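You operate a simulated robot arm through the tools that you are given. There is no shell and no other tool.

The job below is to be done with a simulated two-armed robot. You get a single attempt, and the scene is never put back.

## Task
Slot the blue block into the cool box, latch it, carry it to the table.
Fine: lid shut, both catches up; carry it in both hands.
Where things are to end (x, y in the base frame): cool box within 0.12 m of [3.79, 1.13].

The check looks at the end state, three seconds after you hand in, the way a careful person would. Anything else that was tipped, shoved, dropped, spilled or broken makes it a failure. A push-on lid holds only when it is set on centred and level and pressed home; a screw cap is set on level and turned clockwise until tight.

## Robot
Two 7-joint arms with two-finger parallel grippers on one trunk, on a base that moves. Base frame: it is fixed to the floor where the robot stands at the start and does not move with it; the origin is under the middle of the robot, x ahead of it, y to its left, z up. Units: m, degrees, N and s.
The left shoulder is at the start at [0.05, 0.177, 1.129], the right one opposite. With the tool pointing down near the work surface each hand reaches from about 0.1 to 0.68 m from the robot's upright axis, wherever it stands, measured 20 degrees to its own side. Places, roughly: block slot [2.6, 2.2, 0.9]; blue block [2.75, 2.5, 1]; box lid [2.8, 2.3, 1.2]; catch one [2.5, 2.1, 1.1]; catch two [2.6, 2, 1.1]; cool box [2.75, 2.25, 1]; table top [4.1, 1.2, 0.8]; white block [1, 3, 0]. Payload 3.43 kg a hand.
The TCP of each hand is the grasp point between the finger pads, 0.034 m short of the fingertips. In the tool frame z runs along the fingers and y along their closing line. The gripper opens to 0.128 m. The fingers are 0.024 m wide and 0.012 m thick; the gripper's body (0.048 by 0.13 m) begins 0.096 m behind the TCP.
Orientation is that of the tool frame in the base frame, as a unit quaternion [x, y, z, w]. With the fingers straight down and closing along the base's y, the tool's x points along the base's -x, its y along +y and its z along -z.

## Interface
- The arms move only by the tool jog_arm. It takes "left_commands", "right_commands" or both (then of equal length, played together; a hand with none holds still); each is a list of rows, each an object (a shift or turn left out is 0, a gripper value left out holds the last) with "xyz": the shift along the tool's x, y, z in m, a list of three; "angular": the turn, a rotation vector about the tool's x, y, z in degrees, a list of three; "grip": the opening, from 0 (shut) to 1 (fully open). In form: [{"xyz": [dx, dy, dz], "angular": [rx, ry, rz], "grip": grip}, ...]. A call has 1 to 20 rows; each row shifts and turns the commanded pose from where the row before left it, along the tool's axes as they then stand. Each row takes 0.2 s and may step no farther than 0.05 m and 8.6 degrees from the row before; otherwise, or with a gripper value out of range, the whole call is refused. A pose out of reach is approached as far as the arm can. The call stops where the force on the tool passes 40 N (or 10 N more than at its start, if that is more) or the arm is blocked; 0.2 s more then pass. The fingers move at their own pace (about 0.108 m/s each) and stop on an object; they squeeze with about 42 N. The grip force told is the motor's: it shows also when the fingers shut on nothing. Time passes only in rows, and 0.2 s behind the last, so rows that do not move let the fingers close. It gives the time, the measured TCP pose, the force on the tool (base axes), the opening and the grip force at its end, in the units of the frame above (readings bear some noise), with the torque about the TCP (base axes, N m) and any sound that the robot's microphone picked up.
- Cameras (640 x 400 px; columns grow to the right, rows downward): "scene" is now at [0.1626, -0.0049, 1.3131]; the picture's right is [-0.03, -1.00, 0.00], its down [-0.37, 0.01, -0.93] and it looks along [0.93, -0.03, -0.37] (base axes); focal length 214 px, centre (320, 200). "left" rides on the left gripper at [0.076, 0.011, -0.16] in its tool frame; the picture's right is [-0.15, 0.99, 0.00], its down [-0.88, -0.13, -0.46] and it looks along [-0.45, -0.07, 0.89] (tool axes); focal length 234 px, centre (320, 200). "right" rides on the right gripper at [0.076, -0.011, -0.16] in its tool frame; the picture's right is [0.15, 0.99, 0.00], its down [-0.88, 0.13, -0.46] and it looks along [-0.45, 0.07, 0.89] (tool axes); focal length 234 px, centre (320, 200). There is no depth. A picture from a camera that has moved, and an enlarged one, comes with that camera's place and axes in the base frame and with its lens.
- grab_frame(camera): a new picture of that camera. It takes no simulated time.
- raise_lower(by): slides the trunk up (or, below 0, down) by that many m; the arms and the scene camera ride with it, the base frame stays. It gives what a move gives, with no picture.
- roll_base(legs): drives the robot by 1 to 6 legs, each [ahead, turn to the left] in m and degrees, along the robot's own axes; the way and the turn of a leg run together, so that a leg with both is an arc; at most 1.5 m and 180 degrees a leg. The arms and the cameras ride along, it lands a little off, and it stops where it bumps. It gives what a move gives.
- turn_head(pan, tilt): turns the head with the scene camera to pan (to the left, within 80 degrees either way) and tilt (down, from -29 to 69), counted from straight ahead of the robot. It gives what a move gives.
- zoom(camera, box): a new picture of the part [left, top, right, bottom] of that camera's present view, enlarged. It takes no simulated time.
- finish_job(): hands the job in; it is judged then, once.

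Places have to be worked out from the pictures, the camera data and where the tool is seen. Open the grippers and draw the arms clear of the work before you hand the job in, unless the task says otherwise.

The tools are called after "Call:" by a JSON object that holds its "api" and its "payload". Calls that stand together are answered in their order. jog_arm: Moves the arms, as the interface text tells. Its arguments: {"type":"object","properties":{"left_commands":{"type":"array"},"right_commands":{"type":"array"}},"required":[]} The other tools are called the same way: raise_lower (by) moves the trunk up or down; roll_base (legs) drives the base; turn_head (pan, tilt) turns the head that bears the scene camera; grab_frame (camera) takes a picture; zoom (camera, box) takes an enlarged picture of a part of a camera's view; finish_job () hands the job in.

At the start:

```text
t: 0.0
left_ee_pos: [0.3953, 0.1937, 1.1339]
left_orientation: [-0.001, 1.0, -0.002, 0.0]
left_force: [0.5, 0.2, -0.3]
left_ft_torque: [-0.03, 0.0, 0.02]
left_opening: 0.1282
left_grip_force: 0.0
right_ee_pos: [0.2779, -0.1258, 1.2317]
right_orientation: [0.0, 1.0, 0.0, 0.001]
right_force: [0.9, 0.5, 0.3]
right_ft_torque: [0.0, -0.01, 0.02]
right_opening: 0.1282
right_grip_force: 0.1
trunk travel left (down, up): [-0.3, 0.101]
robot x, y, heading: [-0.0042, -0.0005, 0.1]
head pan, tilt (commanded): [-1.6, 21.8]
```

scene: 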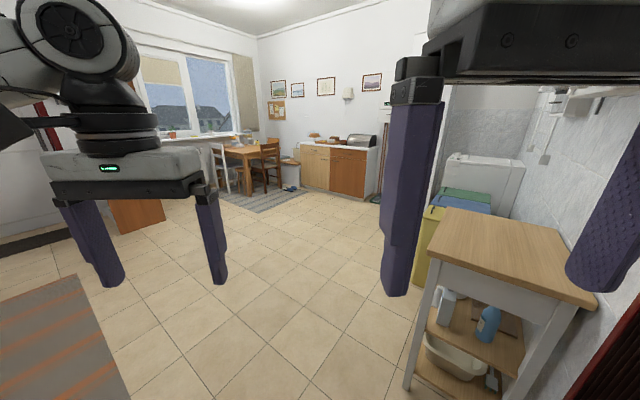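
right: 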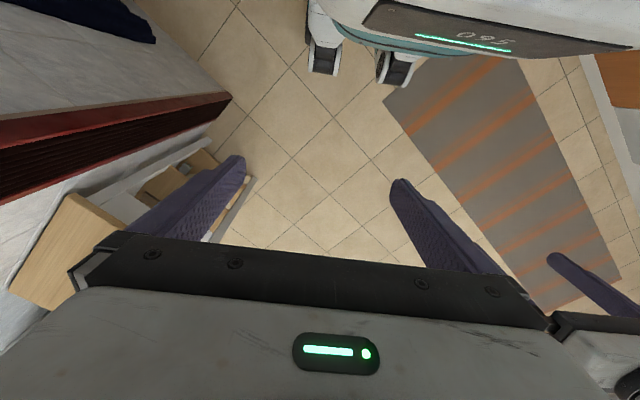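
left: 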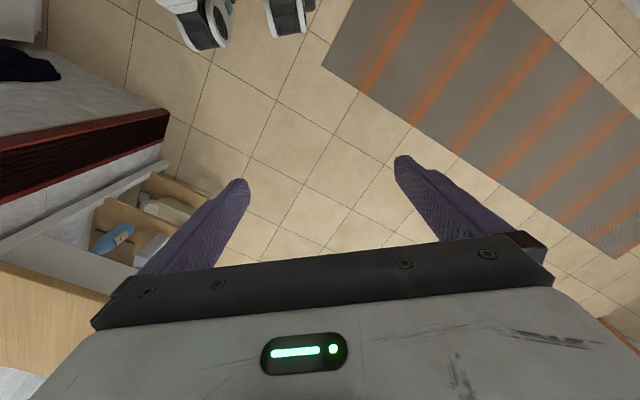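

The start pictures show a kitchen; the cool box should be about 40° to the left, hidden behind the left arm. I turn the head to look that way.

Call:
{"api": "turn_head", "payload": {"pan": 40, "tilt": 10}}

Call:
{"api": "grab_frame", "payload": {"camera": "scene"}}

```text
t: 1.1
left_ee_pos: [0.395, 0.1939, 1.1339]
left_orientation: [-0.001, 1.0, 0.0, 0.0]
left_force: [0.5, -0.4, -0.8]
left_ft_torque: [0.02, -0.02, -0.01]
left_opening: 0.1282
left_grip_force: 0.0
right_ee_pos: [0.2777, -0.1263, 1.231]
right_orientation: [0.001, 1.0, 0.001, 0.001]
right_force: [0.3, 0.9, -0.1]
right_ft_torque: [0.0, -0.02, 0.01]
right_opening: 0.128
right_grip_force: 0.0
trunk travel left (down, up): [-0.3, 0.101]
robot x, y, heading: [-0.0018, -0.0017, 0.1]
head pan, tilt (commanded): [40.0, 10.0]
```

```text
taken
camera scene: at [0.1411, 0.0575, 1.3323], right [0.64, -0.77, 0.0], down [-0.13, -0.11, -0.98], along [0.75, 0.63, -0.17], focal length 214 px, centre (320, 200)
```

scene: 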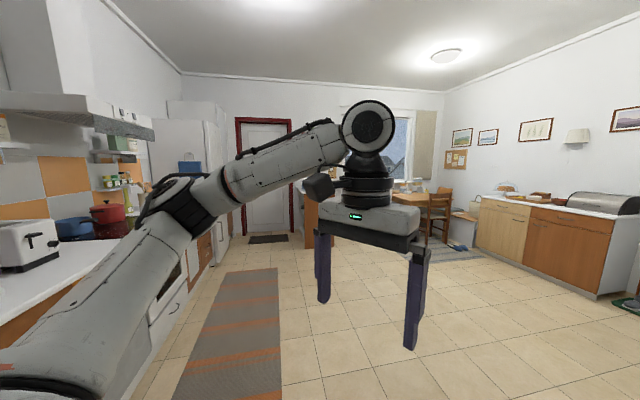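

The left arm blocks the view of the cabinet. I turn left a bit and drive some way toward it over clear floor, then look again.

Call:
{"api": "roll_base", "payload": {"legs": [[0, 30], [0.8, 0]]}}

Call:
{"api": "turn_head", "payload": {"pan": 3, "tilt": 15}}

Call:
{"api": "grab_frame", "payload": {"camera": "scene"}}

```text
t: 6.9
left_ee_pos: [0.9044, 0.7916, 1.1334]
left_orientation: [-0.276, 0.961, -0.001, 0.0]
left_force: [-0.5, -0.5, -0.4]
left_ft_torque: [0.0, 0.0, 0.0]
left_opening: 0.1281
left_grip_force: 0.0
right_ee_pos: [0.9733, 0.4582, 1.2313]
right_orientation: [-0.276, 0.961, 0.001, 0.001]
right_force: [0.2, 0.4, -0.5]
right_ft_torque: [-0.02, -0.02, -0.02]
right_opening: 0.1279
right_grip_force: 0.1
trunk travel left (down, up): [-0.3, 0.101]
robot x, y, heading: [0.6716, 0.4208, 32.1]
head pan, tilt (commanded): [40.0, 10.0]
```

```text
t: 7.9
left_ee_pos: [0.9037, 0.7921, 1.1348]
left_orientation: [-0.276, 0.961, -0.001, 0.0]
left_force: [-0.2, 0.0, 0.4]
left_ft_torque: [0.01, -0.01, -0.02]
left_opening: 0.1285
left_grip_force: 0.0
right_ee_pos: [0.9745, 0.4585, 1.2315]
right_orientation: [-0.275, 0.961, 0.001, 0.001]
right_force: [0.9, -0.2, -0.7]
right_ft_torque: [0.0, -0.02, 0.0]
right_opening: 0.1282
right_grip_force: 0.1
trunk travel left (down, up): [-0.3, 0.101]
robot x, y, heading: [0.6735, 0.4168, 31.9]
head pan, tilt (commanded): [3.0, 15.0]
```

```text
taken
camera scene: at [0.8072, 0.5059, 1.3242], right [0.57, -0.82, 0.0], down [-0.21, -0.15, -0.97], along [0.79, 0.56, -0.26], focal length 214 px, centre (320, 200)
```

scene: 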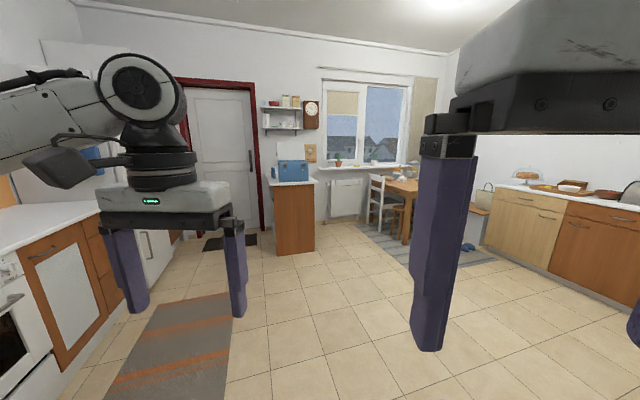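

The blue cool box stands on a small cabinet in the middle of the view. I zoom in on it and on the table area.

Call:
{"api": "zoom", "payload": {"camera": "scene", "box": [250, 140, 340, 200]}}

Call:
{"api": "zoom", "payload": {"camera": "scene", "box": [330, 150, 500, 260]}}

```text
6.67 times, centred on (295, 170) of scene
camera zoom: at [0.8072, 0.5059, 1.3242], right [0.57, -0.82, 0.0], down [-0.21, -0.15, -0.97], along [0.79, 0.56, -0.26], focal length 1430 px, centre (487, 400)
```

zoom: 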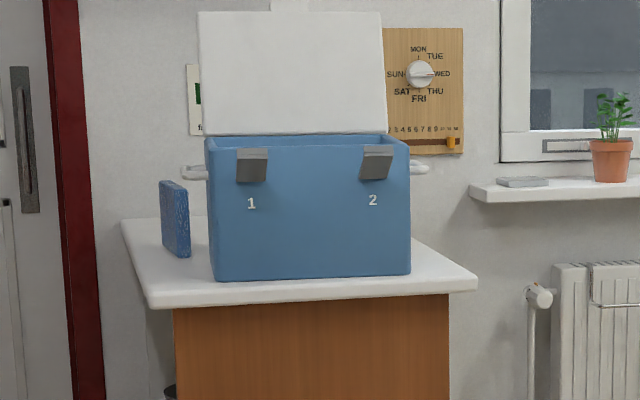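

```text
3.64 times, centred on (415, 205) of scene
camera zoom: at [0.8072, 0.5059, 1.3242], right [0.57, -0.82, 0.0], down [-0.21, -0.15, -0.97], along [0.79, 0.56, -0.26], focal length 780 px, centre (-26, 182)
```

zoom: 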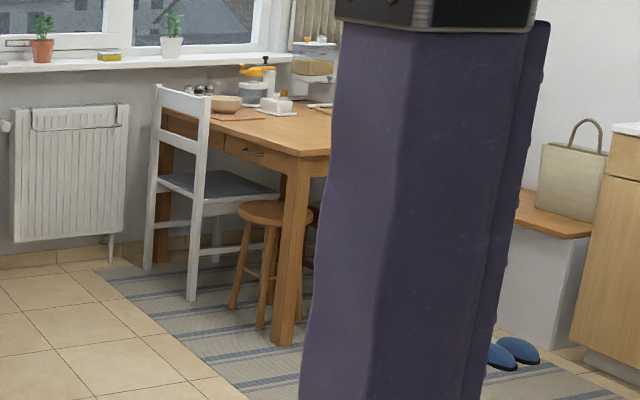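

The cool box stands open-lidded with catches hanging at its front, facing about 45° to the base, with the blue block upright to its left. I drive closer along the 40° line and look again.

Call:
{"api": "roll_base", "payload": {"legs": [[0, 8], [1.0, 0], [0, 5]]}}

Call:
{"api": "turn_head", "payload": {"pan": 0, "tilt": 25}}

Call:
{"api": "grab_frame", "payload": {"camera": "scene"}}

```text
t: 14.2
left_ee_pos: [1.551, 1.5103, 1.1333]
left_orientation: [-0.407, 0.914, 0.0, 0.0]
left_force: [0.5, 0.2, -0.4]
left_ft_torque: [0.0, 0.02, -0.04]
left_opening: 0.1278
left_grip_force: 0.1
right_ee_pos: [1.7092, 1.2071, 1.2324]
right_orientation: [-0.405, 0.914, 0.001, 0.0]
right_force: [0.2, 0.5, -0.8]
right_ft_torque: [-0.03, -0.01, -0.01]
right_opening: 0.128
right_grip_force: 0.0
trunk travel left (down, up): [-0.3, 0.101]
robot x, y, heading: [1.4292, 1.0859, 47.8]
head pan, tilt (commanded): [3.0, 15.0]
```

```text
t: 15.0
left_ee_pos: [1.5524, 1.5091, 1.1337]
left_orientation: [-0.407, 0.914, -0.001, 0.001]
left_force: [-0.2, -0.3, -0.4]
left_ft_torque: [0.03, 0.02, -0.02]
left_opening: 0.1282
left_grip_force: 0.0
right_ee_pos: [1.7095, 1.2061, 1.2318]
right_orientation: [-0.405, 0.914, 0.001, 0.001]
right_force: [0.8, -0.4, 0.2]
right_ft_torque: [0.02, -0.01, 0.01]
right_opening: 0.128
right_grip_force: 0.0
trunk travel left (down, up): [-0.3, 0.101]
robot x, y, heading: [1.4301, 1.0847, 47.8]
head pan, tilt (commanded): [0.0, 25.0]
```

```text
taken
camera scene: at [1.5387, 1.2035, 1.308], right [0.74, -0.67, 0.0], down [-0.28, -0.31, -0.91], along [0.61, 0.67, -0.42], focal length 214 px, centre (320, 200)
```

scene: 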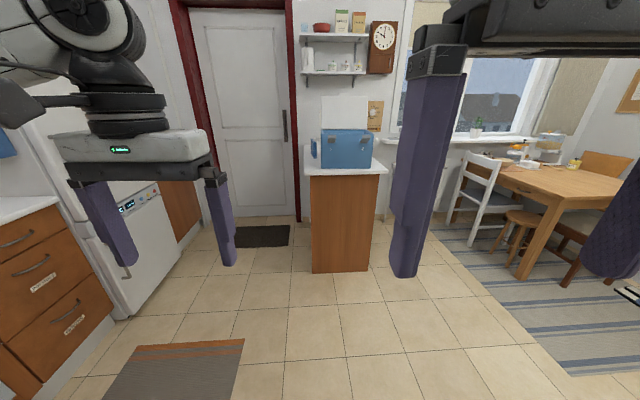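

Call:
{"api": "zoom", "payload": {"camera": "scene", "box": [290, 85, 400, 185]}}

Call:
{"api": "zoom", "payload": {"camera": "scene", "box": [440, 110, 640, 290]}}

```text
4.00 times, centred on (345, 135) of scene
camera zoom: at [1.5387, 1.2035, 1.308], right [0.74, -0.67, 0.0], down [-0.28, -0.31, -0.91], along [0.61, 0.67, -0.42], focal length 858 px, centre (220, 460)
```

zoom: 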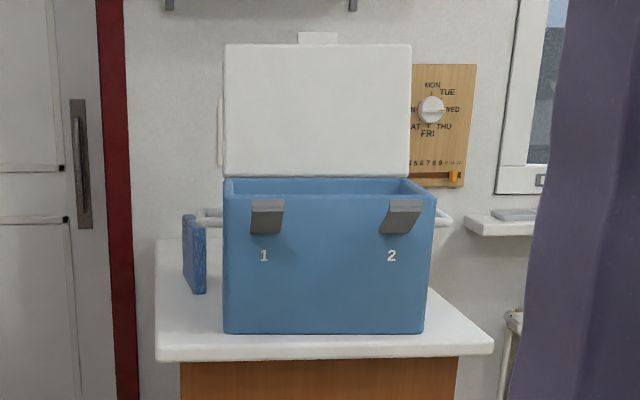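

```text
2.22 times, centred on (540, 200) of scene
camera zoom: at [1.5387, 1.2035, 1.308], right [0.74, -0.67, 0.0], down [-0.28, -0.31, -0.91], along [0.61, 0.67, -0.42], focal length 477 px, centre (-169, 200)
```

zoom: 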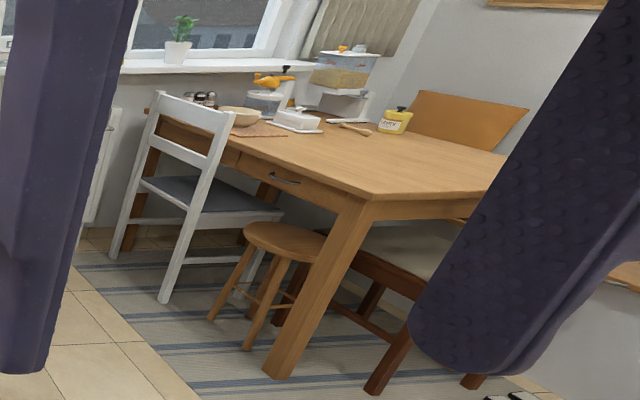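

The box front's bottom edge runs about (2.47, 2.22) to (2.71, 2.0) at z≈0.9, so its heading is about 47° and its top about 1.12. I drive to stand about 0.5 m in front of it, squared up.

Call:
{"api": "roll_base", "payload": {"legs": [[0, -8.5], [0.95, 0], [0, 8]]}}

Call:
{"api": "turn_head", "payload": {"pan": 0, "tilt": 35}}

Call:
{"api": "grab_frame", "payload": {"camera": "scene"}}

```text
t: 21.2
left_ee_pos: [2.3053, 2.0992, 1.1333]
left_orientation: [-0.393, 0.92, -0.001, 0.0]
left_force: [0.1, 0.2, -0.1]
left_ft_torque: [0.01, -0.03, -0.03]
left_opening: 0.1281
left_grip_force: 0.1
right_ee_pos: [2.4531, 1.79, 1.2321]
right_orientation: [-0.391, 0.92, 0.001, 0.001]
right_force: [0.0, 0.3, -0.4]
right_ft_torque: [0.01, 0.03, -0.01]
right_opening: 0.1281
right_grip_force: 0.1
trunk travel left (down, up): [-0.3, 0.101]
robot x, y, heading: [2.1716, 1.678, 46.0]
head pan, tilt (commanded): [0.0, 25.0]
```

```text
t: 21.9
left_ee_pos: [2.3055, 2.0985, 1.1337]
left_orientation: [-0.393, 0.92, 0.0, 0.001]
left_force: [-0.2, -0.1, 0.0]
left_ft_torque: [0.05, -0.03, 0.0]
left_opening: 0.128
left_grip_force: 0.1
right_ee_pos: [2.454, 1.7909, 1.2312]
right_orientation: [-0.392, 0.92, 0.001, 0.0]
right_force: [-0.1, -0.1, 0.6]
right_ft_torque: [0.0, -0.01, 0.0]
right_opening: 0.128
right_grip_force: 0.1
trunk travel left (down, up): [-0.3, 0.101]
robot x, y, heading: [2.1665, 1.6762, 46.0]
head pan, tilt (commanded): [0.0, 35.0]
```

```text
taken
camera scene: at [2.2798, 1.79, 1.2923], right [0.72, -0.69, 0.0], down [-0.4, -0.41, -0.82], along [0.57, 0.59, -0.57], focal length 214 px, centre (320, 200)
```

scene: 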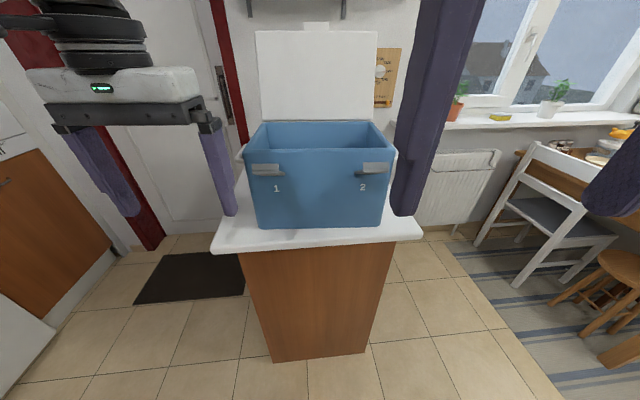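

I'm squared up in front of the box. I zoom in to measure it.

Call:
{"api": "zoom", "payload": {"camera": "scene", "box": [200, 10, 430, 260]}}

Call:
{"api": "grab_frame", "payload": {"camera": "left"}}

Call:
{"api": "grab_frame", "payload": {"camera": "right"}}

```text
1.60 times, centred on (315, 135) of scene
camera zoom: at [2.2798, 1.79, 1.2923], right [0.72, -0.69, 0.0], down [-0.4, -0.41, -0.82], along [0.57, 0.59, -0.57], focal length 343 px, centre (328, 304)
```

zoom: 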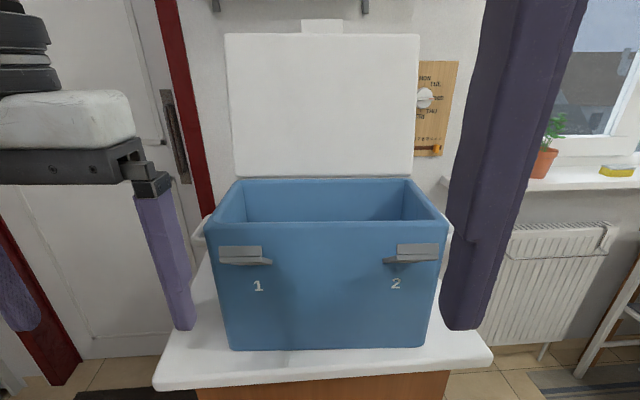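

```text
taken
camera left: at [2.2434, 2.0504, 1.2941], right [-0.61, 0.79, 0.0], down [0.7, 0.55, 0.46], along [0.36, 0.28, -0.89], focal length 234 px, centre (320, 200)
```

left: 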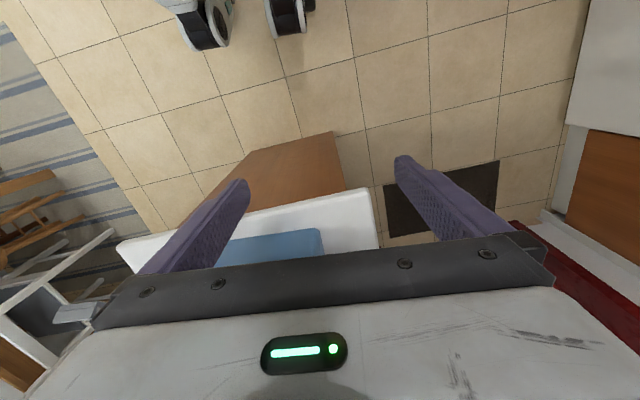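

```text
taken
camera right: at [2.4091, 1.7262, 1.3917], right [-0.81, 0.58, 0.0], down [0.52, 0.72, 0.46], along [0.27, 0.37, -0.89], focal length 234 px, centre (320, 200)
```

right: 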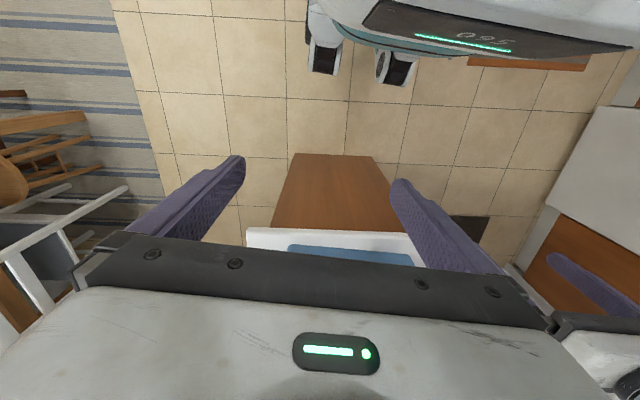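

From two views the counter top is at z≈0.91, the box front ≈0.58 m ahead of the robot's axis, its width 0.32, depth 0.2, height 0.22; the block stands left of it about 0.82 m ahead. I draw both hands back and outward so I can roll closer and see better.

Call:
{"api": "jog_arm", "payload": {"left_commands": [{"xyz": [0.03, 0.03, -0.02]}, {"xyz": [0.03, 0.03, -0.02]}, {"xyz": [0.03, 0.03, -0.02]}, {"xyz": [0.02, 0.03, -0.02]}, {"xyz": [0.0, 0.03, -0.02]}], "right_commands": [{"xyz": [0, -0.04, -0.01]}, {"xyz": [0, -0.04, -0.01]}, {"xyz": [0, -0.04, -0.01]}, {"xyz": [0, -0.04, -0.01]}, {"xyz": [0.0, -0.04, -0.01]}]}}

Call:
{"api": "grab_frame", "payload": {"camera": "scene"}}

```text
t: 23.1
left_ee_pos: [2.1489, 2.1227, 1.2145]
left_orientation: [-0.391, 0.92, -0.001, 0.0]
left_force: [-0.2, -0.6, 0.4]
left_ft_torque: [-0.03, 0.03, 0.0]
left_opening: 0.1281
left_grip_force: 0.0
left hand out of reach, approached as far as the arm can: row 5
right_ee_pos: [2.5944, 1.6959, 1.2464]
right_orientation: [-0.391, 0.92, 0.002, -0.001]
right_force: [0.3, -0.7, -0.1]
right_ft_torque: [0.03, 0.03, -0.01]
right_opening: 0.1279
right_grip_force: 0.1
right hand out of reach, approached as far as the arm can: row 4, 5
trunk travel left (down, up): [-0.3, 0.101]
robot x, y, heading: [2.1737, 1.6791, 46.1]
head pan, tilt (commanded): [0.0, 35.0]
```

```text
taken
camera scene: at [2.2805, 1.7904, 1.292], right [0.72, -0.69, 0.0], down [-0.4, -0.41, -0.82], along [0.57, 0.59, -0.57], focal length 214 px, centre (320, 200)
```

scene: 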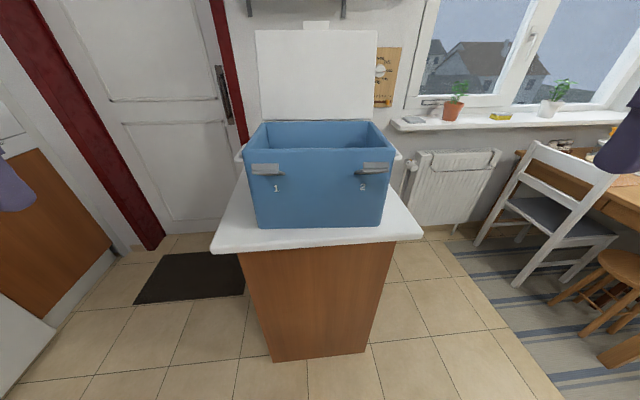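

Hands are clear now, but the block is hidden behind the box. I raise the trunk for a better downward view and roll 0.17 m closer.

Call:
{"api": "raise_lower", "payload": {"by": 0.1}}

Call:
{"api": "roll_base", "payload": {"legs": [[0, 1.5], [0.17, 0]]}}

Call:
{"api": "turn_head", "payload": {"pan": 5, "tilt": 45}}

Call:
{"api": "grab_frame", "payload": {"camera": "scene"}}

```text
t: 24.4
left_ee_pos: [2.1474, 2.1236, 1.3139]
left_orientation: [-0.393, 0.92, -0.001, 0.0]
left_force: [0.4, -0.8, 0.4]
left_ft_torque: [0.0, 0.01, -0.01]
left_opening: 0.1281
left_grip_force: 0.0
right_ee_pos: [2.5935, 1.6958, 1.3472]
right_orientation: [-0.391, 0.921, 0.001, 0.001]
right_force: [-1.0, 0.5, 0.3]
right_ft_torque: [0.02, -0.02, 0.02]
right_opening: 0.1276
right_grip_force: 0.0
trunk travel left (down, up): [-0.4, 0.001]
robot x, y, heading: [2.1721, 1.6771, 46.2]
head pan, tilt (commanded): [0.0, 35.0]
```

```text
t: 26.2
left_ee_pos: [2.2525, 2.2499, 1.3147]
left_orientation: [-0.405, 0.914, 0.0, 0.001]
left_force: [0.5, 0.3, -0.4]
left_ft_torque: [-0.03, 0.03, 0.0]
left_opening: 0.128
left_grip_force: 0.0
right_ee_pos: [2.7107, 1.8345, 1.3466]
right_orientation: [-0.402, 0.916, 0.001, 0.001]
right_force: [0.7, 0.9, 0.0]
right_ft_torque: [-0.02, 0.04, -0.03]
right_opening: 0.1282
right_grip_force: 0.0
trunk travel left (down, up): [-0.4, 0.001]
robot x, y, heading: [2.2879, 1.8054, 47.7]
head pan, tilt (commanded): [0.0, 35.0]
```

```text
t: 27.0
left_ee_pos: [2.2525, 2.2489, 1.3144]
left_orientation: [-0.404, 0.915, -0.001, 0.0]
left_force: [0.5, -0.7, -0.7]
left_ft_torque: [0.01, 0.04, -0.02]
left_opening: 0.1279
left_grip_force: 0.1
right_ee_pos: [2.7096, 1.8333, 1.3485]
right_orientation: [-0.404, 0.915, 0.002, 0.002]
right_force: [0.0, -0.5, -0.2]
right_ft_torque: [0.0, 0.0, 0.03]
right_opening: 0.1281
right_grip_force: 0.0
trunk travel left (down, up): [-0.4, 0.001]
robot x, y, heading: [2.2827, 1.8057, 47.4]
head pan, tilt (commanded): [5.0, 45.0]
```

```text
taken
camera scene: at [2.383, 1.9197, 1.3775], right [0.79, -0.61, 0.0], down [-0.43, -0.56, -0.71], along [0.43, 0.56, -0.71], focal length 214 px, centre (320, 200)
```

scene: 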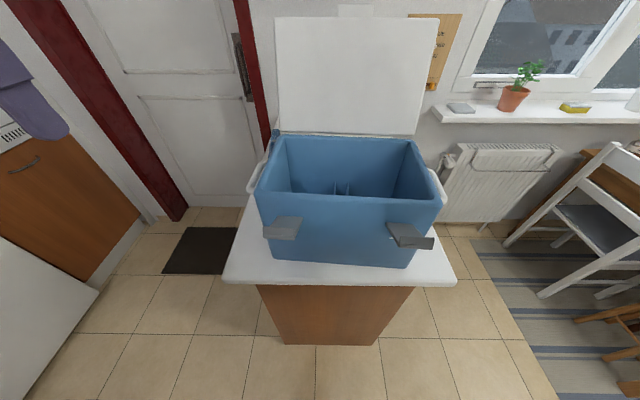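

Call:
{"api": "zoom", "payload": {"camera": "scene", "box": [240, 110, 450, 270]}}

Call:
{"api": "grab_frame", "payload": {"camera": "left"}}

Call:
{"api": "grab_frame", "payload": {"camera": "right"}}

```text
2.50 times, centred on (345, 190) of scene
camera zoom: at [2.383, 1.9197, 1.3775], right [0.79, -0.61, 0.0], down [-0.43, -0.56, -0.71], along [0.43, 0.56, -0.71], focal length 536 px, centre (258, 225)
```

zoom: 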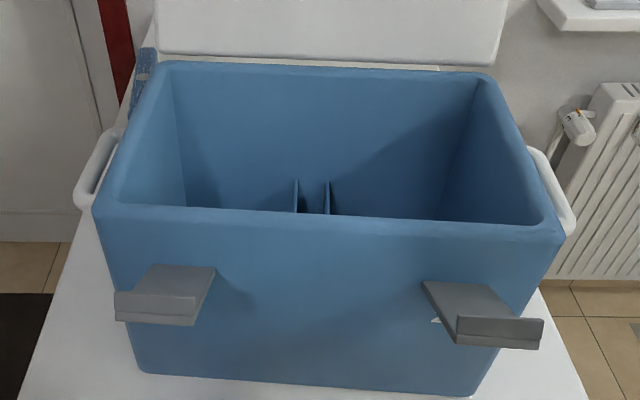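

```text
taken
camera left: at [2.1913, 2.1999, 1.4746], right [-0.63, 0.77, 0.0], down [0.69, 0.56, 0.46], along [0.35, 0.29, -0.89], focal length 234 px, centre (320, 200)
```

left: 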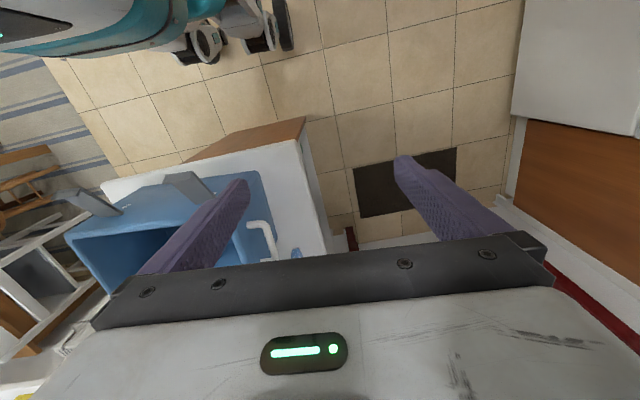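

```text
taken
camera right: at [2.6669, 1.7681, 1.5081], right [-0.83, 0.56, 0.0], down [0.5, 0.74, 0.46], along [0.26, 0.38, -0.89], focal length 234 px, centre (320, 200)
```

right: 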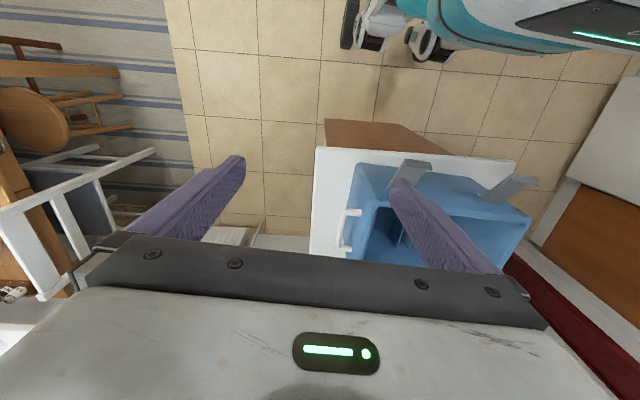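

The box has two thin plates in its floor forming a slot, running fore-aft in the middle; the block is behind-left of the box. I look straight down to see how much room there is between the base and the cabinet.

Call:
{"api": "turn_head", "payload": {"pan": 0, "tilt": 69}}

Call:
{"api": "grab_frame", "payload": {"camera": "scene"}}

```text
t: 27.9
left_ee_pos: [2.2523, 2.2491, 1.314]
left_orientation: [-0.404, 0.915, 0.0, 0.0]
left_force: [-0.3, -0.2, 0.7]
left_ft_torque: [0.0, 0.0, 0.04]
left_opening: 0.128
left_grip_force: 0.0
right_ee_pos: [2.7099, 1.8337, 1.3483]
right_orientation: [-0.403, 0.915, 0.001, 0.002]
right_force: [-0.2, 0.2, 0.3]
right_ft_torque: [-0.02, -0.02, 0.02]
right_opening: 0.1281
right_grip_force: 0.1
trunk travel left (down, up): [-0.4, 0.001]
robot x, y, heading: [2.2893, 1.8057, 47.4]
head pan, tilt (commanded): [0.0, 68.8]
```

```text
taken
camera scene: at [2.3714, 1.8966, 1.3486], right [0.74, -0.67, 0.0], down [-0.63, -0.69, -0.36], along [0.24, 0.27, -0.93], focal length 214 px, centre (320, 200)
```

scene: 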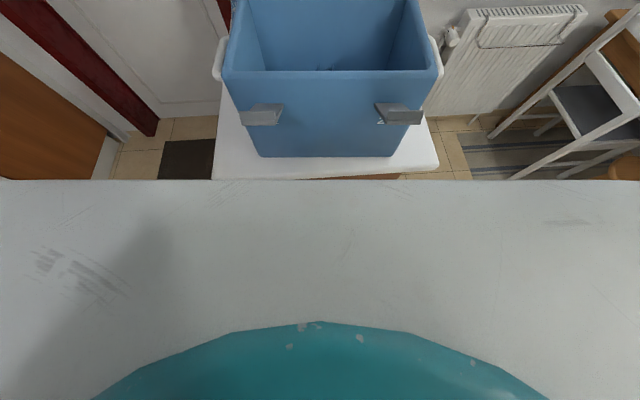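

The near edge is only the head's own housing; the trunk and base fronts are within about 0.16 m of the axis, so there's room. I roll 0.08 m closer and then bring the left hand, high up, over the area left of the box to see the block.

Call:
{"api": "roll_base", "payload": {"legs": [[0.08, 0]]}}

Call:
{"api": "turn_head", "payload": {"pan": 10, "tilt": 40}}

Call:
{"api": "grab_frame", "payload": {"camera": "scene"}}

```text
t: 28.9
left_ee_pos: [2.3048, 2.308, 1.3148]
left_orientation: [-0.404, 0.915, -0.001, 0.002]
left_force: [0.7, -0.1, -0.6]
left_ft_torque: [-0.03, 0.0, -0.03]
left_opening: 0.128
left_grip_force: 0.0
right_ee_pos: [2.7637, 1.8914, 1.3465]
right_orientation: [-0.402, 0.916, 0.001, 0.001]
right_force: [-0.8, 0.8, 0.5]
right_ft_torque: [-0.06, 0.0, 0.01]
right_opening: 0.1279
right_grip_force: 0.0
trunk travel left (down, up): [-0.4, 0.001]
robot x, y, heading: [2.34, 1.8622, 47.7]
head pan, tilt (commanded): [0.0, 68.8]
```

```text
t: 29.8
left_ee_pos: [2.3064, 2.3067, 1.3141]
left_orientation: [-0.403, 0.915, -0.001, 0.0]
left_force: [0.1, 0.2, 0.7]
left_ft_torque: [-0.02, -0.03, 0.0]
left_opening: 0.128
left_grip_force: 0.0
right_ee_pos: [2.7627, 1.8908, 1.3479]
right_orientation: [-0.402, 0.915, 0.002, 0.001]
right_force: [-0.6, -0.2, -0.6]
right_ft_torque: [0.03, 0.01, -0.01]
right_opening: 0.1276
right_grip_force: 0.1
trunk travel left (down, up): [-0.4, 0.001]
robot x, y, heading: [2.339, 1.8629, 47.6]
head pan, tilt (commanded): [10.0, 40.0]
```

```text
taken
camera scene: at [2.4322, 1.9846, 1.3846], right [0.84, -0.54, 0.0], down [-0.35, -0.54, -0.77], along [0.41, 0.65, -0.64], focal length 214 px, centre (320, 200)
```

scene: 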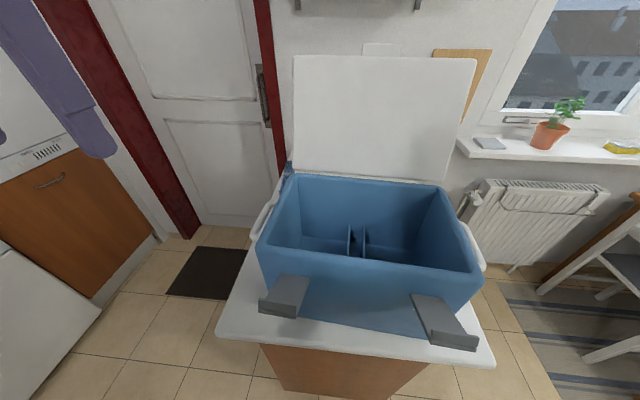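

The slot plates and catches are clear in view. Now I move the left hand forward high above the block's area (fingertips ~1.27, left of the lid) to look down with its camera.

Call:
{"api": "jog_arm", "payload": {"left_commands": [{"xyz": [-0.045, 0, 0.0]}, {"xyz": [-0.045, 0, 0]}, {"xyz": [-0.045, 0, 0]}, {"xyz": [-0.045, 0, 0]}, {"xyz": [-0.045, -0.01, 0]}]}}

Call:
{"api": "grab_frame", "payload": {"camera": "left"}}

Call:
{"api": "grab_frame", "payload": {"camera": "scene"}}

```text
t: 31.0
left_ee_pos: [2.4676, 2.4662, 1.3132]
left_orientation: [-0.403, 0.915, 0.0, -0.001]
left_force: [0.9, -0.5, 0.5]
left_ft_torque: [-0.04, 0.04, -0.04]
left_opening: 0.128
left_grip_force: 0.1
right_ee_pos: [2.7648, 1.8906, 1.3463]
right_orientation: [-0.402, 0.916, 0.003, 0.0]
right_force: [-0.2, 0.6, 0.8]
right_ft_torque: [0.03, 0.03, 0.02]
right_opening: 0.1279
right_grip_force: 0.1
trunk travel left (down, up): [-0.4, 0.001]
robot x, y, heading: [2.3384, 1.8648, 47.6]
head pan, tilt (commanded): [10.0, 40.0]
```

```text
taken
camera left: at [2.4081, 2.4173, 1.4742], right [-0.63, 0.78, 0.0], down [0.69, 0.56, 0.45], along [0.35, 0.29, -0.89], focal length 234 px, centre (320, 200)
```

left: 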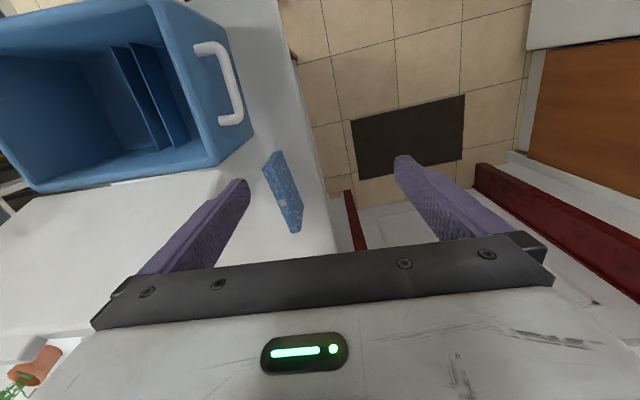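

```text
taken
camera scene: at [2.4342, 1.9846, 1.3844], right [0.84, -0.54, 0.0], down [-0.35, -0.54, -0.77], along [0.41, 0.65, -0.64], focal length 214 px, centre (320, 200)
```

scene: 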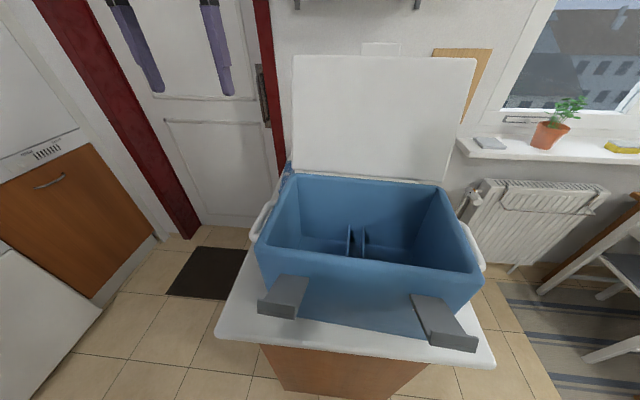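

The left camera now sees the block, handle and slot from above. I enlarge it to measure.

Call:
{"api": "zoom", "payload": {"camera": "left", "box": [220, 120, 340, 250]}}

Call:
{"api": "zoom", "payload": {"camera": "left", "box": [0, 0, 260, 200]}}

```text
3.08 times, centred on (280, 185) of left
camera zoom: at [2.4081, 2.4173, 1.4742], right [-0.63, 0.78, 0.0], down [0.69, 0.56, 0.45], along [0.35, 0.29, -0.89], focal length 720 px, centre (443, 246)
```

zoom: 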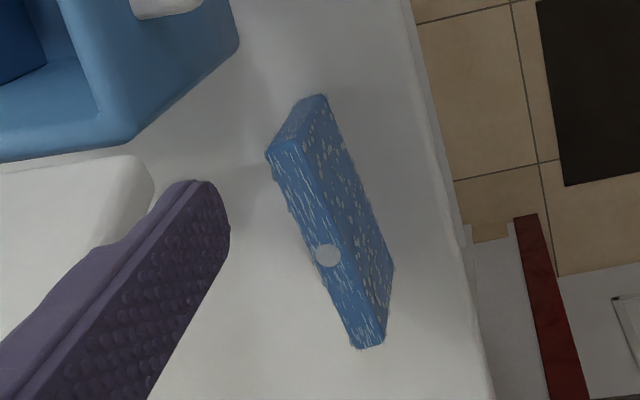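

```text
2.00 times, centred on (130, 100) of left
camera zoom: at [2.4081, 2.4173, 1.4742], right [-0.63, 0.78, 0.0], down [0.69, 0.56, 0.45], along [0.35, 0.29, -0.89], focal length 468 px, centre (700, 400)
```

zoom: 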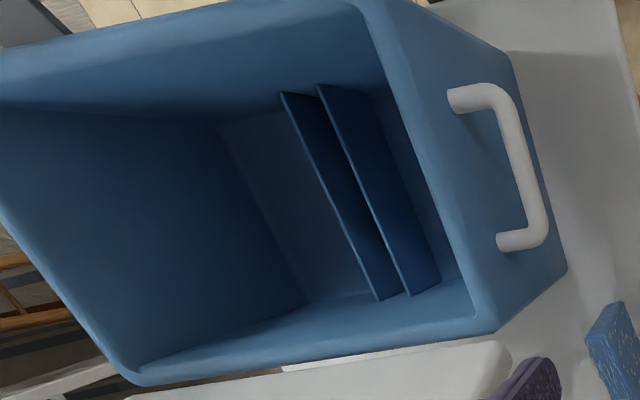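

Measured from the left camera (robot-aligned frame): block 0.165 long (fore-aft, yawed about 9° left), 0.025 thick, 0.11 tall, centre ≈0.68 m ahead, 0.207 left, top z≈1.02; slot plates at −0.030 and +0.004 lateral, tops ≈0.99, spanning 0.348–0.533 ahead. I move the left hand ahead and turn it 9° to line up with the block, staying high and left of the lid.

Call:
{"api": "jog_arm", "payload": {"left_commands": [{"xyz": [-0.04, 0, 0.02], "angular": [0, 0, -3]}, {"xyz": [-0.04, 0, 0.02], "angular": [0, 0, -3]}, {"xyz": [-0.04, 0, 0.02], "angular": [0, 0, -3]}, {"xyz": [-0.03, 0, 0.02]}]}}

Call:
{"api": "grab_frame", "payload": {"camera": "left"}}

Call:
{"api": "grab_frame", "payload": {"camera": "scene"}}

```text
t: 32.0
left_ee_pos: [2.521, 2.5245, 1.2286]
left_orientation: [-0.475, 0.88, -0.001, 0.0]
left_force: [-0.9, 0.7, 0.1]
left_ft_torque: [-0.05, -0.01, 0.0]
left_opening: 0.128
left_grip_force: 0.1
left hand out of reach, approached as far as the arm can: row 2, 3, 4
right_ee_pos: [2.7622, 1.8913, 1.3474]
right_orientation: [-0.402, 0.915, 0.002, 0.002]
right_force: [-0.5, 0.7, -0.2]
right_ft_torque: [0.0, -0.01, -0.02]
right_opening: 0.1281
right_grip_force: 0.1
trunk travel left (down, up): [-0.4, 0.001]
robot x, y, heading: [2.336, 1.8667, 47.5]
head pan, tilt (commanded): [10.0, 40.0]
```

```text
taken
camera left: at [2.4686, 2.466, 1.3886], right [-0.75, 0.67, 0.0], down [0.59, 0.66, 0.46], along [0.3, 0.34, -0.89], focal length 234 px, centre (320, 200)
```

left: 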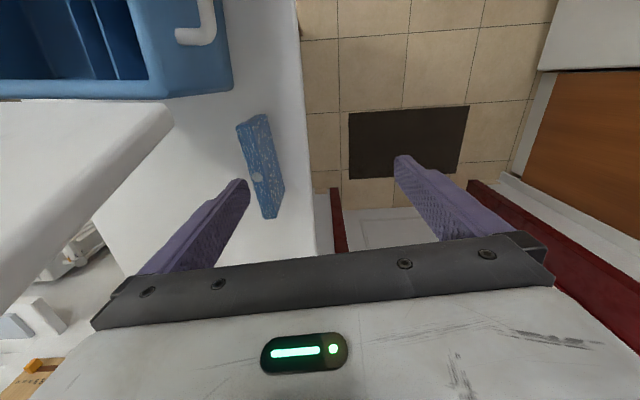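

```text
taken
camera scene: at [2.4319, 1.9854, 1.3846], right [0.84, -0.54, 0.0], down [-0.35, -0.54, -0.77], along [0.41, 0.65, -0.64], focal length 214 px, centre (320, 200)
```

scene: 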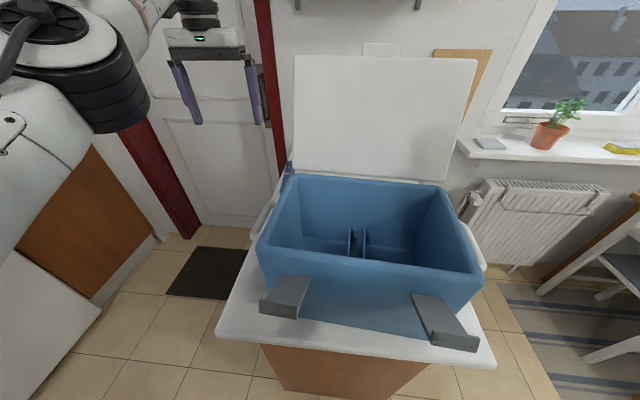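

The left arm is at full stretch (0.685 m from the axis) and the block's centre is at 0.71 m. There's clearance ahead, so I roll 0.045 m closer.

Call:
{"api": "roll_base", "payload": {"legs": [[0.045, 0]]}}

Call:
{"api": "grab_frame", "payload": {"camera": "left"}}

Call:
{"api": "grab_frame", "payload": {"camera": "scene"}}

```text
t: 32.9
left_ee_pos: [2.5526, 2.5573, 1.2278]
left_orientation: [-0.474, 0.881, -0.001, -0.001]
left_force: [-0.1, 0.6, 0.0]
left_ft_torque: [-0.05, 0.04, 0.0]
left_opening: 0.128
left_grip_force: 0.1
right_ee_pos: [2.7933, 1.9244, 1.3477]
right_orientation: [-0.403, 0.915, 0.001, 0.001]
right_force: [0.7, 0.1, 0.8]
right_ft_torque: [-0.09, 0.07, 0.0]
right_opening: 0.1278
right_grip_force: 0.1
trunk travel left (down, up): [-0.4, 0.001]
robot x, y, heading: [2.3732, 1.8974, 47.5]
head pan, tilt (commanded): [10.0, 40.0]
```

```text
taken
camera left: at [2.4998, 2.4991, 1.3885], right [-0.75, 0.67, 0.0], down [0.59, 0.66, 0.46], along [0.3, 0.34, -0.89], focal length 234 px, centre (320, 200)
```

left: 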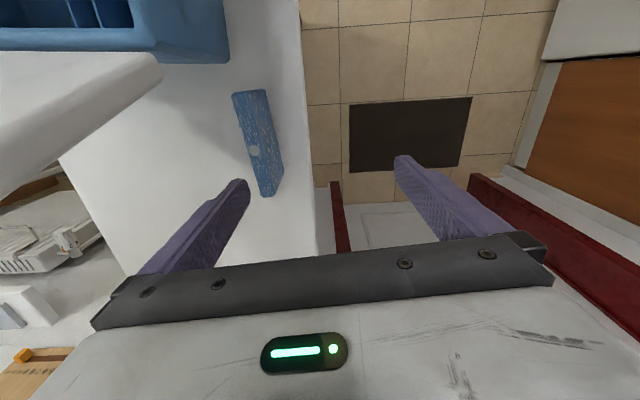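

```text
taken
camera scene: at [2.4631, 2.0184, 1.3845], right [0.84, -0.54, 0.0], down [-0.35, -0.54, -0.77], along [0.41, 0.65, -0.64], focal length 214 px, centre (320, 200)
```

scene: 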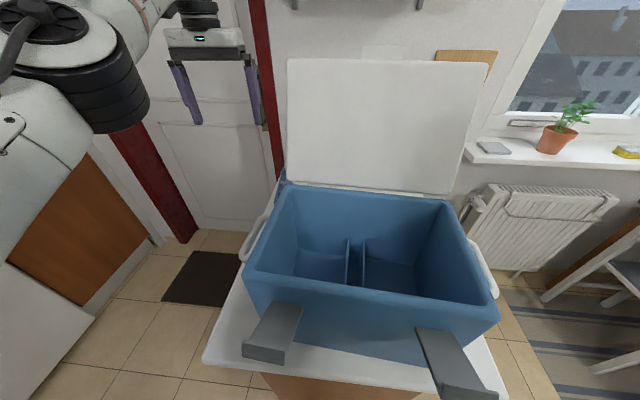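

Call:
{"api": "zoom", "payload": {"camera": "left", "box": [200, 70, 320, 220]}}

```text
2.67 times, centred on (260, 145) of left
camera zoom: at [2.4998, 2.4991, 1.3885], right [-0.75, 0.67, 0.0], down [0.59, 0.66, 0.46], along [0.3, 0.34, -0.89], focal length 624 px, centre (480, 347)
```

zoom: 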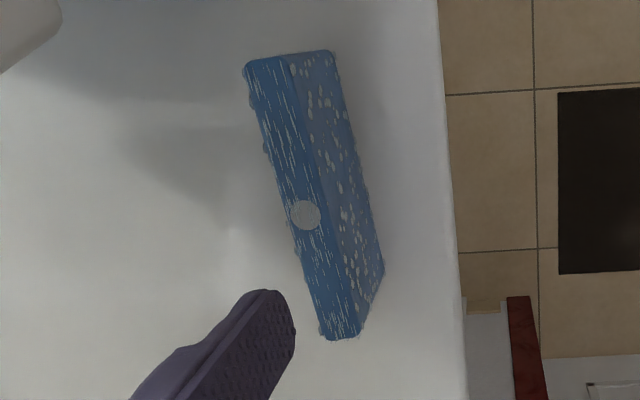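

In the hand's frame the block top is centred 0.0055 ahead and 0.107 to the right of the TCP, well aligned in yaw, top z≈1.02. The lid leans back ~17°, so I descend first on the left, then slide right over the block.

Call:
{"api": "jog_arm", "payload": {"left_commands": [{"xyz": [0, 0, 0.039]}, {"xyz": [0, 0, 0.039]}, {"xyz": [0, 0, 0.039]}, {"xyz": [0, 0, 0.036]}, {"xyz": [-0.002, -0.036, 0]}, {"xyz": [-0.002, -0.036, 0]}, {"xyz": [-0.0015, -0.035, 0]}, {}]}}

Call:
{"api": "grab_frame", "payload": {"camera": "left"}}

Call:
{"api": "grab_frame", "payload": {"camera": "scene"}}

```text
t: 34.7
left_ee_pos: [2.6555, 2.5215, 1.0879]
left_orientation: [-0.475, 0.88, -0.001, 0.001]
left_force: [-1.1, -0.5, -0.1]
left_ft_torque: [0.02, -0.03, -0.01]
left_opening: 0.1281
left_grip_force: 0.2
left hand out of reach, approached as far as the arm can: row 1, 2, 3, 4, 6, 7
right_ee_pos: [2.7916, 1.9243, 1.3477]
right_orientation: [-0.403, 0.915, 0.002, 0.001]
right_force: [-0.7, 0.4, -0.3]
right_ft_torque: [-0.03, 0.02, 0.0]
right_opening: 0.128
right_grip_force: 0.1
trunk travel left (down, up): [-0.4, 0.001]
robot x, y, heading: [2.3719, 1.8936, 47.2]
head pan, tilt (commanded): [10.0, 40.0]
```

```text
taken
camera left: at [2.6024, 2.4633, 1.247], right [-0.75, 0.67, 0.0], down [0.59, 0.66, 0.46], along [0.31, 0.34, -0.89], focal length 234 px, centre (320, 200)
```

left: 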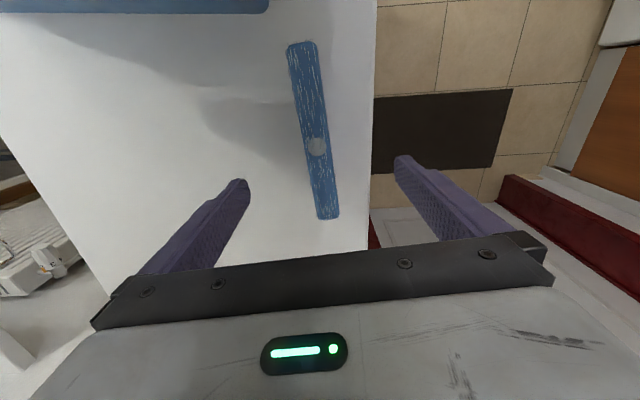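

```text
taken
camera scene: at [2.4621, 2.0176, 1.3846], right [0.84, -0.54, 0.0], down [-0.35, -0.54, -0.77], along [0.41, 0.65, -0.64], focal length 214 px, centre (320, 200)
```

scene: 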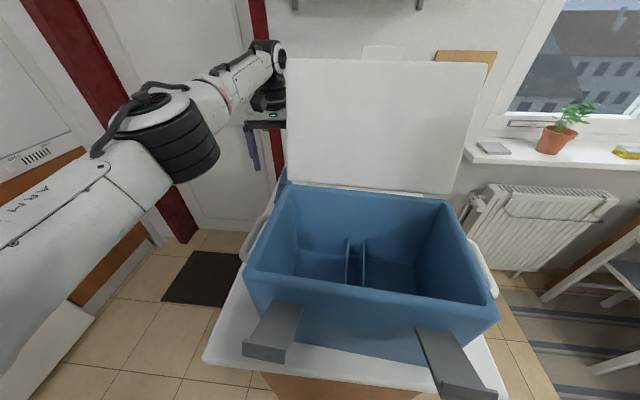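

The block is centred laterally between the fingers; the hand is 0.02 m too far ahead because the commanded pose overshot the reach. I pull the command back 0.07 m along the tool to get within reach and check.

Call:
{"api": "jog_arm", "payload": {"left_commands": [{"xyz": [0.035, 0, 0]}, {"xyz": [0.036, -0.0008, 0]}, {}]}}

Call:
{"api": "grab_frame", "payload": {"camera": "left"}}

```text
t: 35.5
left_ee_pos: [2.662, 2.5085, 1.1044]
left_orientation: [-0.475, 0.88, -0.001, 0.0]
left_force: [-0.9, -0.3, -0.4]
left_ft_torque: [0.02, -0.01, 0.02]
left_opening: 0.128
left_grip_force: 0.0
left hand out of reach, approached as far as the arm can: row 1, 2
right_ee_pos: [2.7932, 1.925, 1.3487]
right_orientation: [-0.403, 0.915, 0.002, 0.002]
right_force: [-0.4, -0.4, 0.3]
right_ft_torque: [0.0, -0.01, 0.01]
right_opening: 0.1283
right_grip_force: 0.1
trunk travel left (down, up): [-0.4, 0.001]
robot x, y, heading: [2.3647, 1.8969, 47.8]
head pan, tilt (commanded): [10.0, 40.0]
```

```text
taken
camera left: at [2.6099, 2.4503, 1.2635], right [-0.75, 0.67, 0.0], down [0.59, 0.67, 0.45], along [0.3, 0.34, -0.89], focal length 234 px, centre (320, 200)
```

left: 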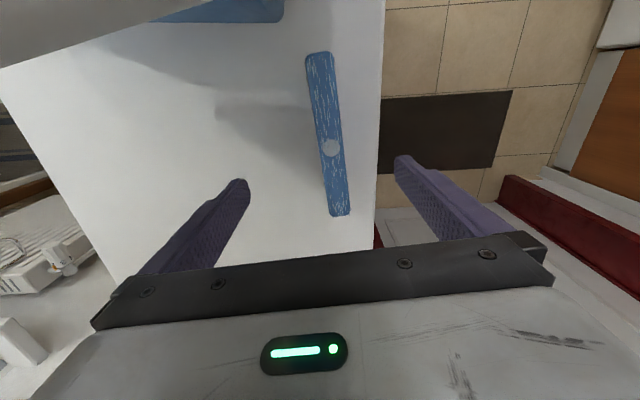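

The reading shows the hand hardly moved back and rose slightly; I hold for a moment with empty rows to see whether the arm is still settling.

Call:
{"api": "jog_arm", "payload": {"left_commands": [{}, {}, {}]}}

Call:
{"api": "grab_frame", "payload": {"camera": "scene"}}

```text
t: 36.3
left_ee_pos: [2.6618, 2.5089, 1.1038]
left_orientation: [-0.474, 0.881, -0.001, -0.001]
left_force: [-0.3, -0.4, -0.6]
left_ft_torque: [-0.03, 0.05, 0.0]
left_opening: 0.1282
left_grip_force: 0.1
right_ee_pos: [2.7934, 1.9233, 1.3472]
right_orientation: [-0.403, 0.915, 0.001, 0.001]
right_force: [-1.3, -0.4, -0.7]
right_ft_torque: [0.0, -0.02, 0.02]
right_opening: 0.128
right_grip_force: 0.0
trunk travel left (down, up): [-0.4, 0.001]
robot x, y, heading: [2.3705, 1.8946, 47.6]
head pan, tilt (commanded): [10.0, 40.0]
```

```text
taken
camera scene: at [2.4623, 2.0174, 1.3846], right [0.84, -0.54, 0.0], down [-0.35, -0.54, -0.77], along [0.41, 0.65, -0.64], focal length 214 px, centre (320, 200)
```

scene: 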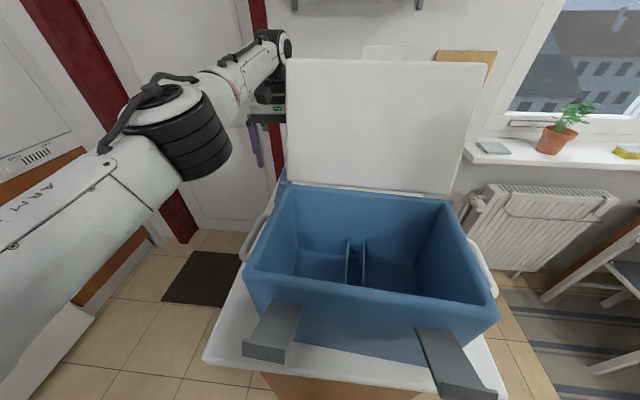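

Call:
{"api": "jog_arm", "payload": {"left_commands": [{"xyz": [0.02, 0, 0]}, {}, {}]}}

```text
t: 37.1
left_ee_pos: [2.6628, 2.5055, 1.1053]
left_orientation: [-0.475, 0.88, -0.002, 0.001]
left_force: [0.9, 0.2, -0.5]
left_ft_torque: [-0.01, 0.01, 0.01]
left_opening: 0.128
left_grip_force: 0.0
left hand out of reach, approached as far as the arm can: row 1
right_ee_pos: [2.7931, 1.9237, 1.3485]
right_orientation: [-0.403, 0.915, 0.002, 0.002]
right_force: [-0.5, -0.5, 0.2]
right_ft_torque: [0.03, 0.03, 0.0]
right_opening: 0.128
right_grip_force: 0.0
trunk travel left (down, up): [-0.4, 0.001]
robot x, y, heading: [2.3706, 1.896, 47.3]
head pan, tilt (commanded): [10.0, 40.0]
```

The arm seems caught against a joint limit from my stretched-out approach. I retreat left, clear of the block, then back, and will re-approach low from a bent-elbow pose.

Call:
{"api": "jog_arm", "payload": {"left_commands": [{"xyz": [0, 0.037, 0]}, {"xyz": [0, 0.037, 0]}, {"xyz": [0, 0.037, 0]}, {}]}}

Call:
{"api": "jog_arm", "payload": {"left_commands": [{"xyz": [0.03, 0, -0.02]}, {"xyz": [0.03, 0, -0.02]}, {"xyz": [0.03, 0, -0.02]}, {"xyz": [0.03, 0, -0.02]}, {}]}}

Call:
{"api": "grab_frame", "payload": {"camera": "scene"}}

```text
t: 38.1
left_ee_pos: [2.5807, 2.5784, 1.1037]
left_orientation: [-0.474, 0.88, -0.002, -0.001]
left_force: [-0.2, -0.7, -0.9]
left_ft_torque: [0.0, 0.0, -0.02]
left_opening: 0.1281
left_grip_force: 0.1
left hand out of reach, approached as far as the arm can: row 1, 2
right_ee_pos: [2.7941, 1.9238, 1.3477]
right_orientation: [-0.402, 0.916, 0.002, 0.001]
right_force: [-0.6, -0.8, -0.3]
right_ft_torque: [-0.01, 0.02, 0.01]
right_opening: 0.1283
right_grip_force: 0.0
trunk travel left (down, up): [-0.4, 0.001]
robot x, y, heading: [2.3705, 1.8964, 47.7]
head pan, tilt (commanded): [10.0, 40.0]
```

```text
t: 39.3
left_ee_pos: [2.5729, 2.5634, 1.1759]
left_orientation: [-0.475, 0.88, -0.001, -0.001]
left_force: [0.3, 0.0, -0.1]
left_ft_torque: [0.04, 0.02, -0.01]
left_opening: 0.1279
left_grip_force: 0.1
left hand out of reach, approached as far as the arm can: row 1, 2, 3, 4
right_ee_pos: [2.7926, 1.9243, 1.3482]
right_orientation: [-0.402, 0.916, 0.002, 0.001]
right_force: [0.8, 0.3, -0.1]
right_ft_torque: [0.02, -0.03, 0.03]
right_opening: 0.1278
right_grip_force: 0.0
trunk travel left (down, up): [-0.4, 0.001]
robot x, y, heading: [2.3703, 1.8963, 47.6]
head pan, tilt (commanded): [10.0, 40.0]
```

```text
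taken
camera scene: at [2.4623, 2.0176, 1.3846], right [0.84, -0.54, 0.0], down [-0.35, -0.54, -0.77], along [0.41, 0.65, -0.64], focal length 214 px, centre (320, 200)
```

scene: 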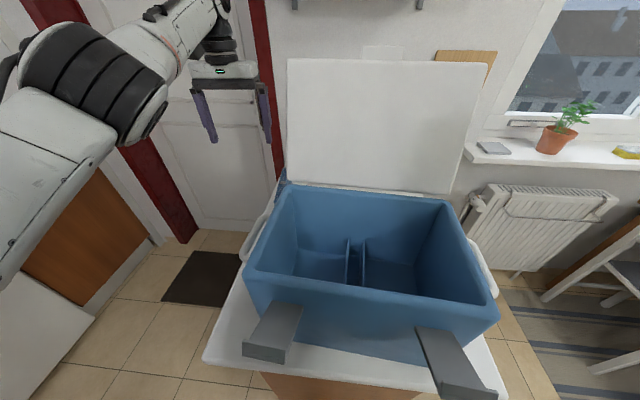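

The hand won't move back though it moves sideways and up, which suggests a wrist-turn limit. I undo the 9° yaw here (clear of everything) and try moving back again.

Call:
{"api": "jog_arm", "payload": {"left_commands": [{"angular": [0, 0, 4.5]}, {"angular": [0, 0, 4.5]}, {"xyz": [0.03, 0, -0.01]}, {"xyz": [0.03, 0, -0.01]}, {"xyz": [0.03, 0, -0.01]}, {}]}}

Call:
{"api": "grab_frame", "payload": {"camera": "scene"}}

```text
t: 40.7
left_ee_pos: [2.5533, 2.5528, 1.2302]
left_orientation: [-0.404, 0.915, -0.001, -0.002]
left_force: [0.5, 0.4, 0.1]
left_ft_torque: [0.02, -0.01, 0.03]
left_opening: 0.1282
left_grip_force: 0.1
left hand out of reach, approached as far as the arm can: row 3, 4, 5
right_ee_pos: [2.7927, 1.9241, 1.3477]
right_orientation: [-0.403, 0.915, 0.001, 0.0]
right_force: [0.9, -0.7, 0.6]
right_ft_torque: [-0.02, 0.0, -0.01]
right_opening: 0.1284
right_grip_force: 0.0
trunk travel left (down, up): [-0.4, 0.001]
robot x, y, heading: [2.3701, 1.8996, 47.6]
head pan, tilt (commanded): [10.0, 40.0]
```

```text
taken
camera scene: at [2.4625, 2.0177, 1.3846], right [0.84, -0.54, 0.0], down [-0.35, -0.54, -0.77], along [0.41, 0.65, -0.64], focal length 214 px, centre (320, 200)
```

scene: 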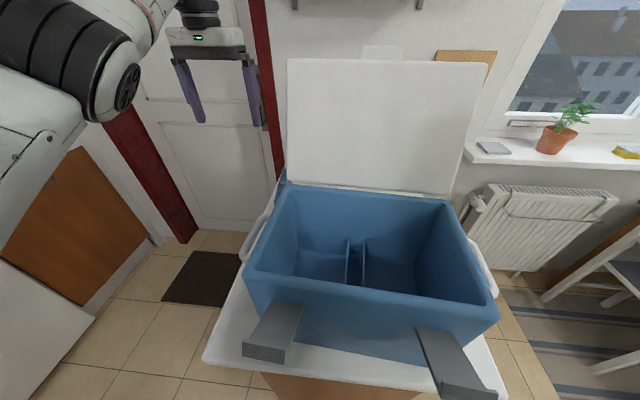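

The arm is lying along its outer reach sphere, elbow straight. I command a longer straight pull back (0.2 m) at this height, where the path is free, to bring it off the limit.

Call:
{"api": "jog_arm", "payload": {"left_commands": [{"xyz": [0.045, 0, 0]}, {"xyz": [0.045, 0, 0]}, {"xyz": [0.045, 0, 0]}, {"xyz": [0.045, 0, 0]}, {}, {}]}}

```text
t: 42.1
left_ee_pos: [2.5359, 2.5535, 1.2524]
left_orientation: [-0.403, 0.915, 0.0, 0.001]
left_force: [0.2, -0.3, -0.8]
left_ft_torque: [0.03, -0.02, 0.0]
left_opening: 0.1282
left_grip_force: 0.0
left hand out of reach, approached as far as the arm can: row 1, 2, 3, 4
right_ee_pos: [2.7936, 1.9239, 1.3481]
right_orientation: [-0.402, 0.915, 0.001, 0.001]
right_force: [0.4, 0.7, -0.5]
right_ft_torque: [0.01, 0.02, -0.02]
right_opening: 0.128
right_grip_force: 0.0
trunk travel left (down, up): [-0.4, 0.001]
robot x, y, heading: [2.3685, 1.8987, 47.4]
head pan, tilt (commanded): [10.0, 40.0]
```

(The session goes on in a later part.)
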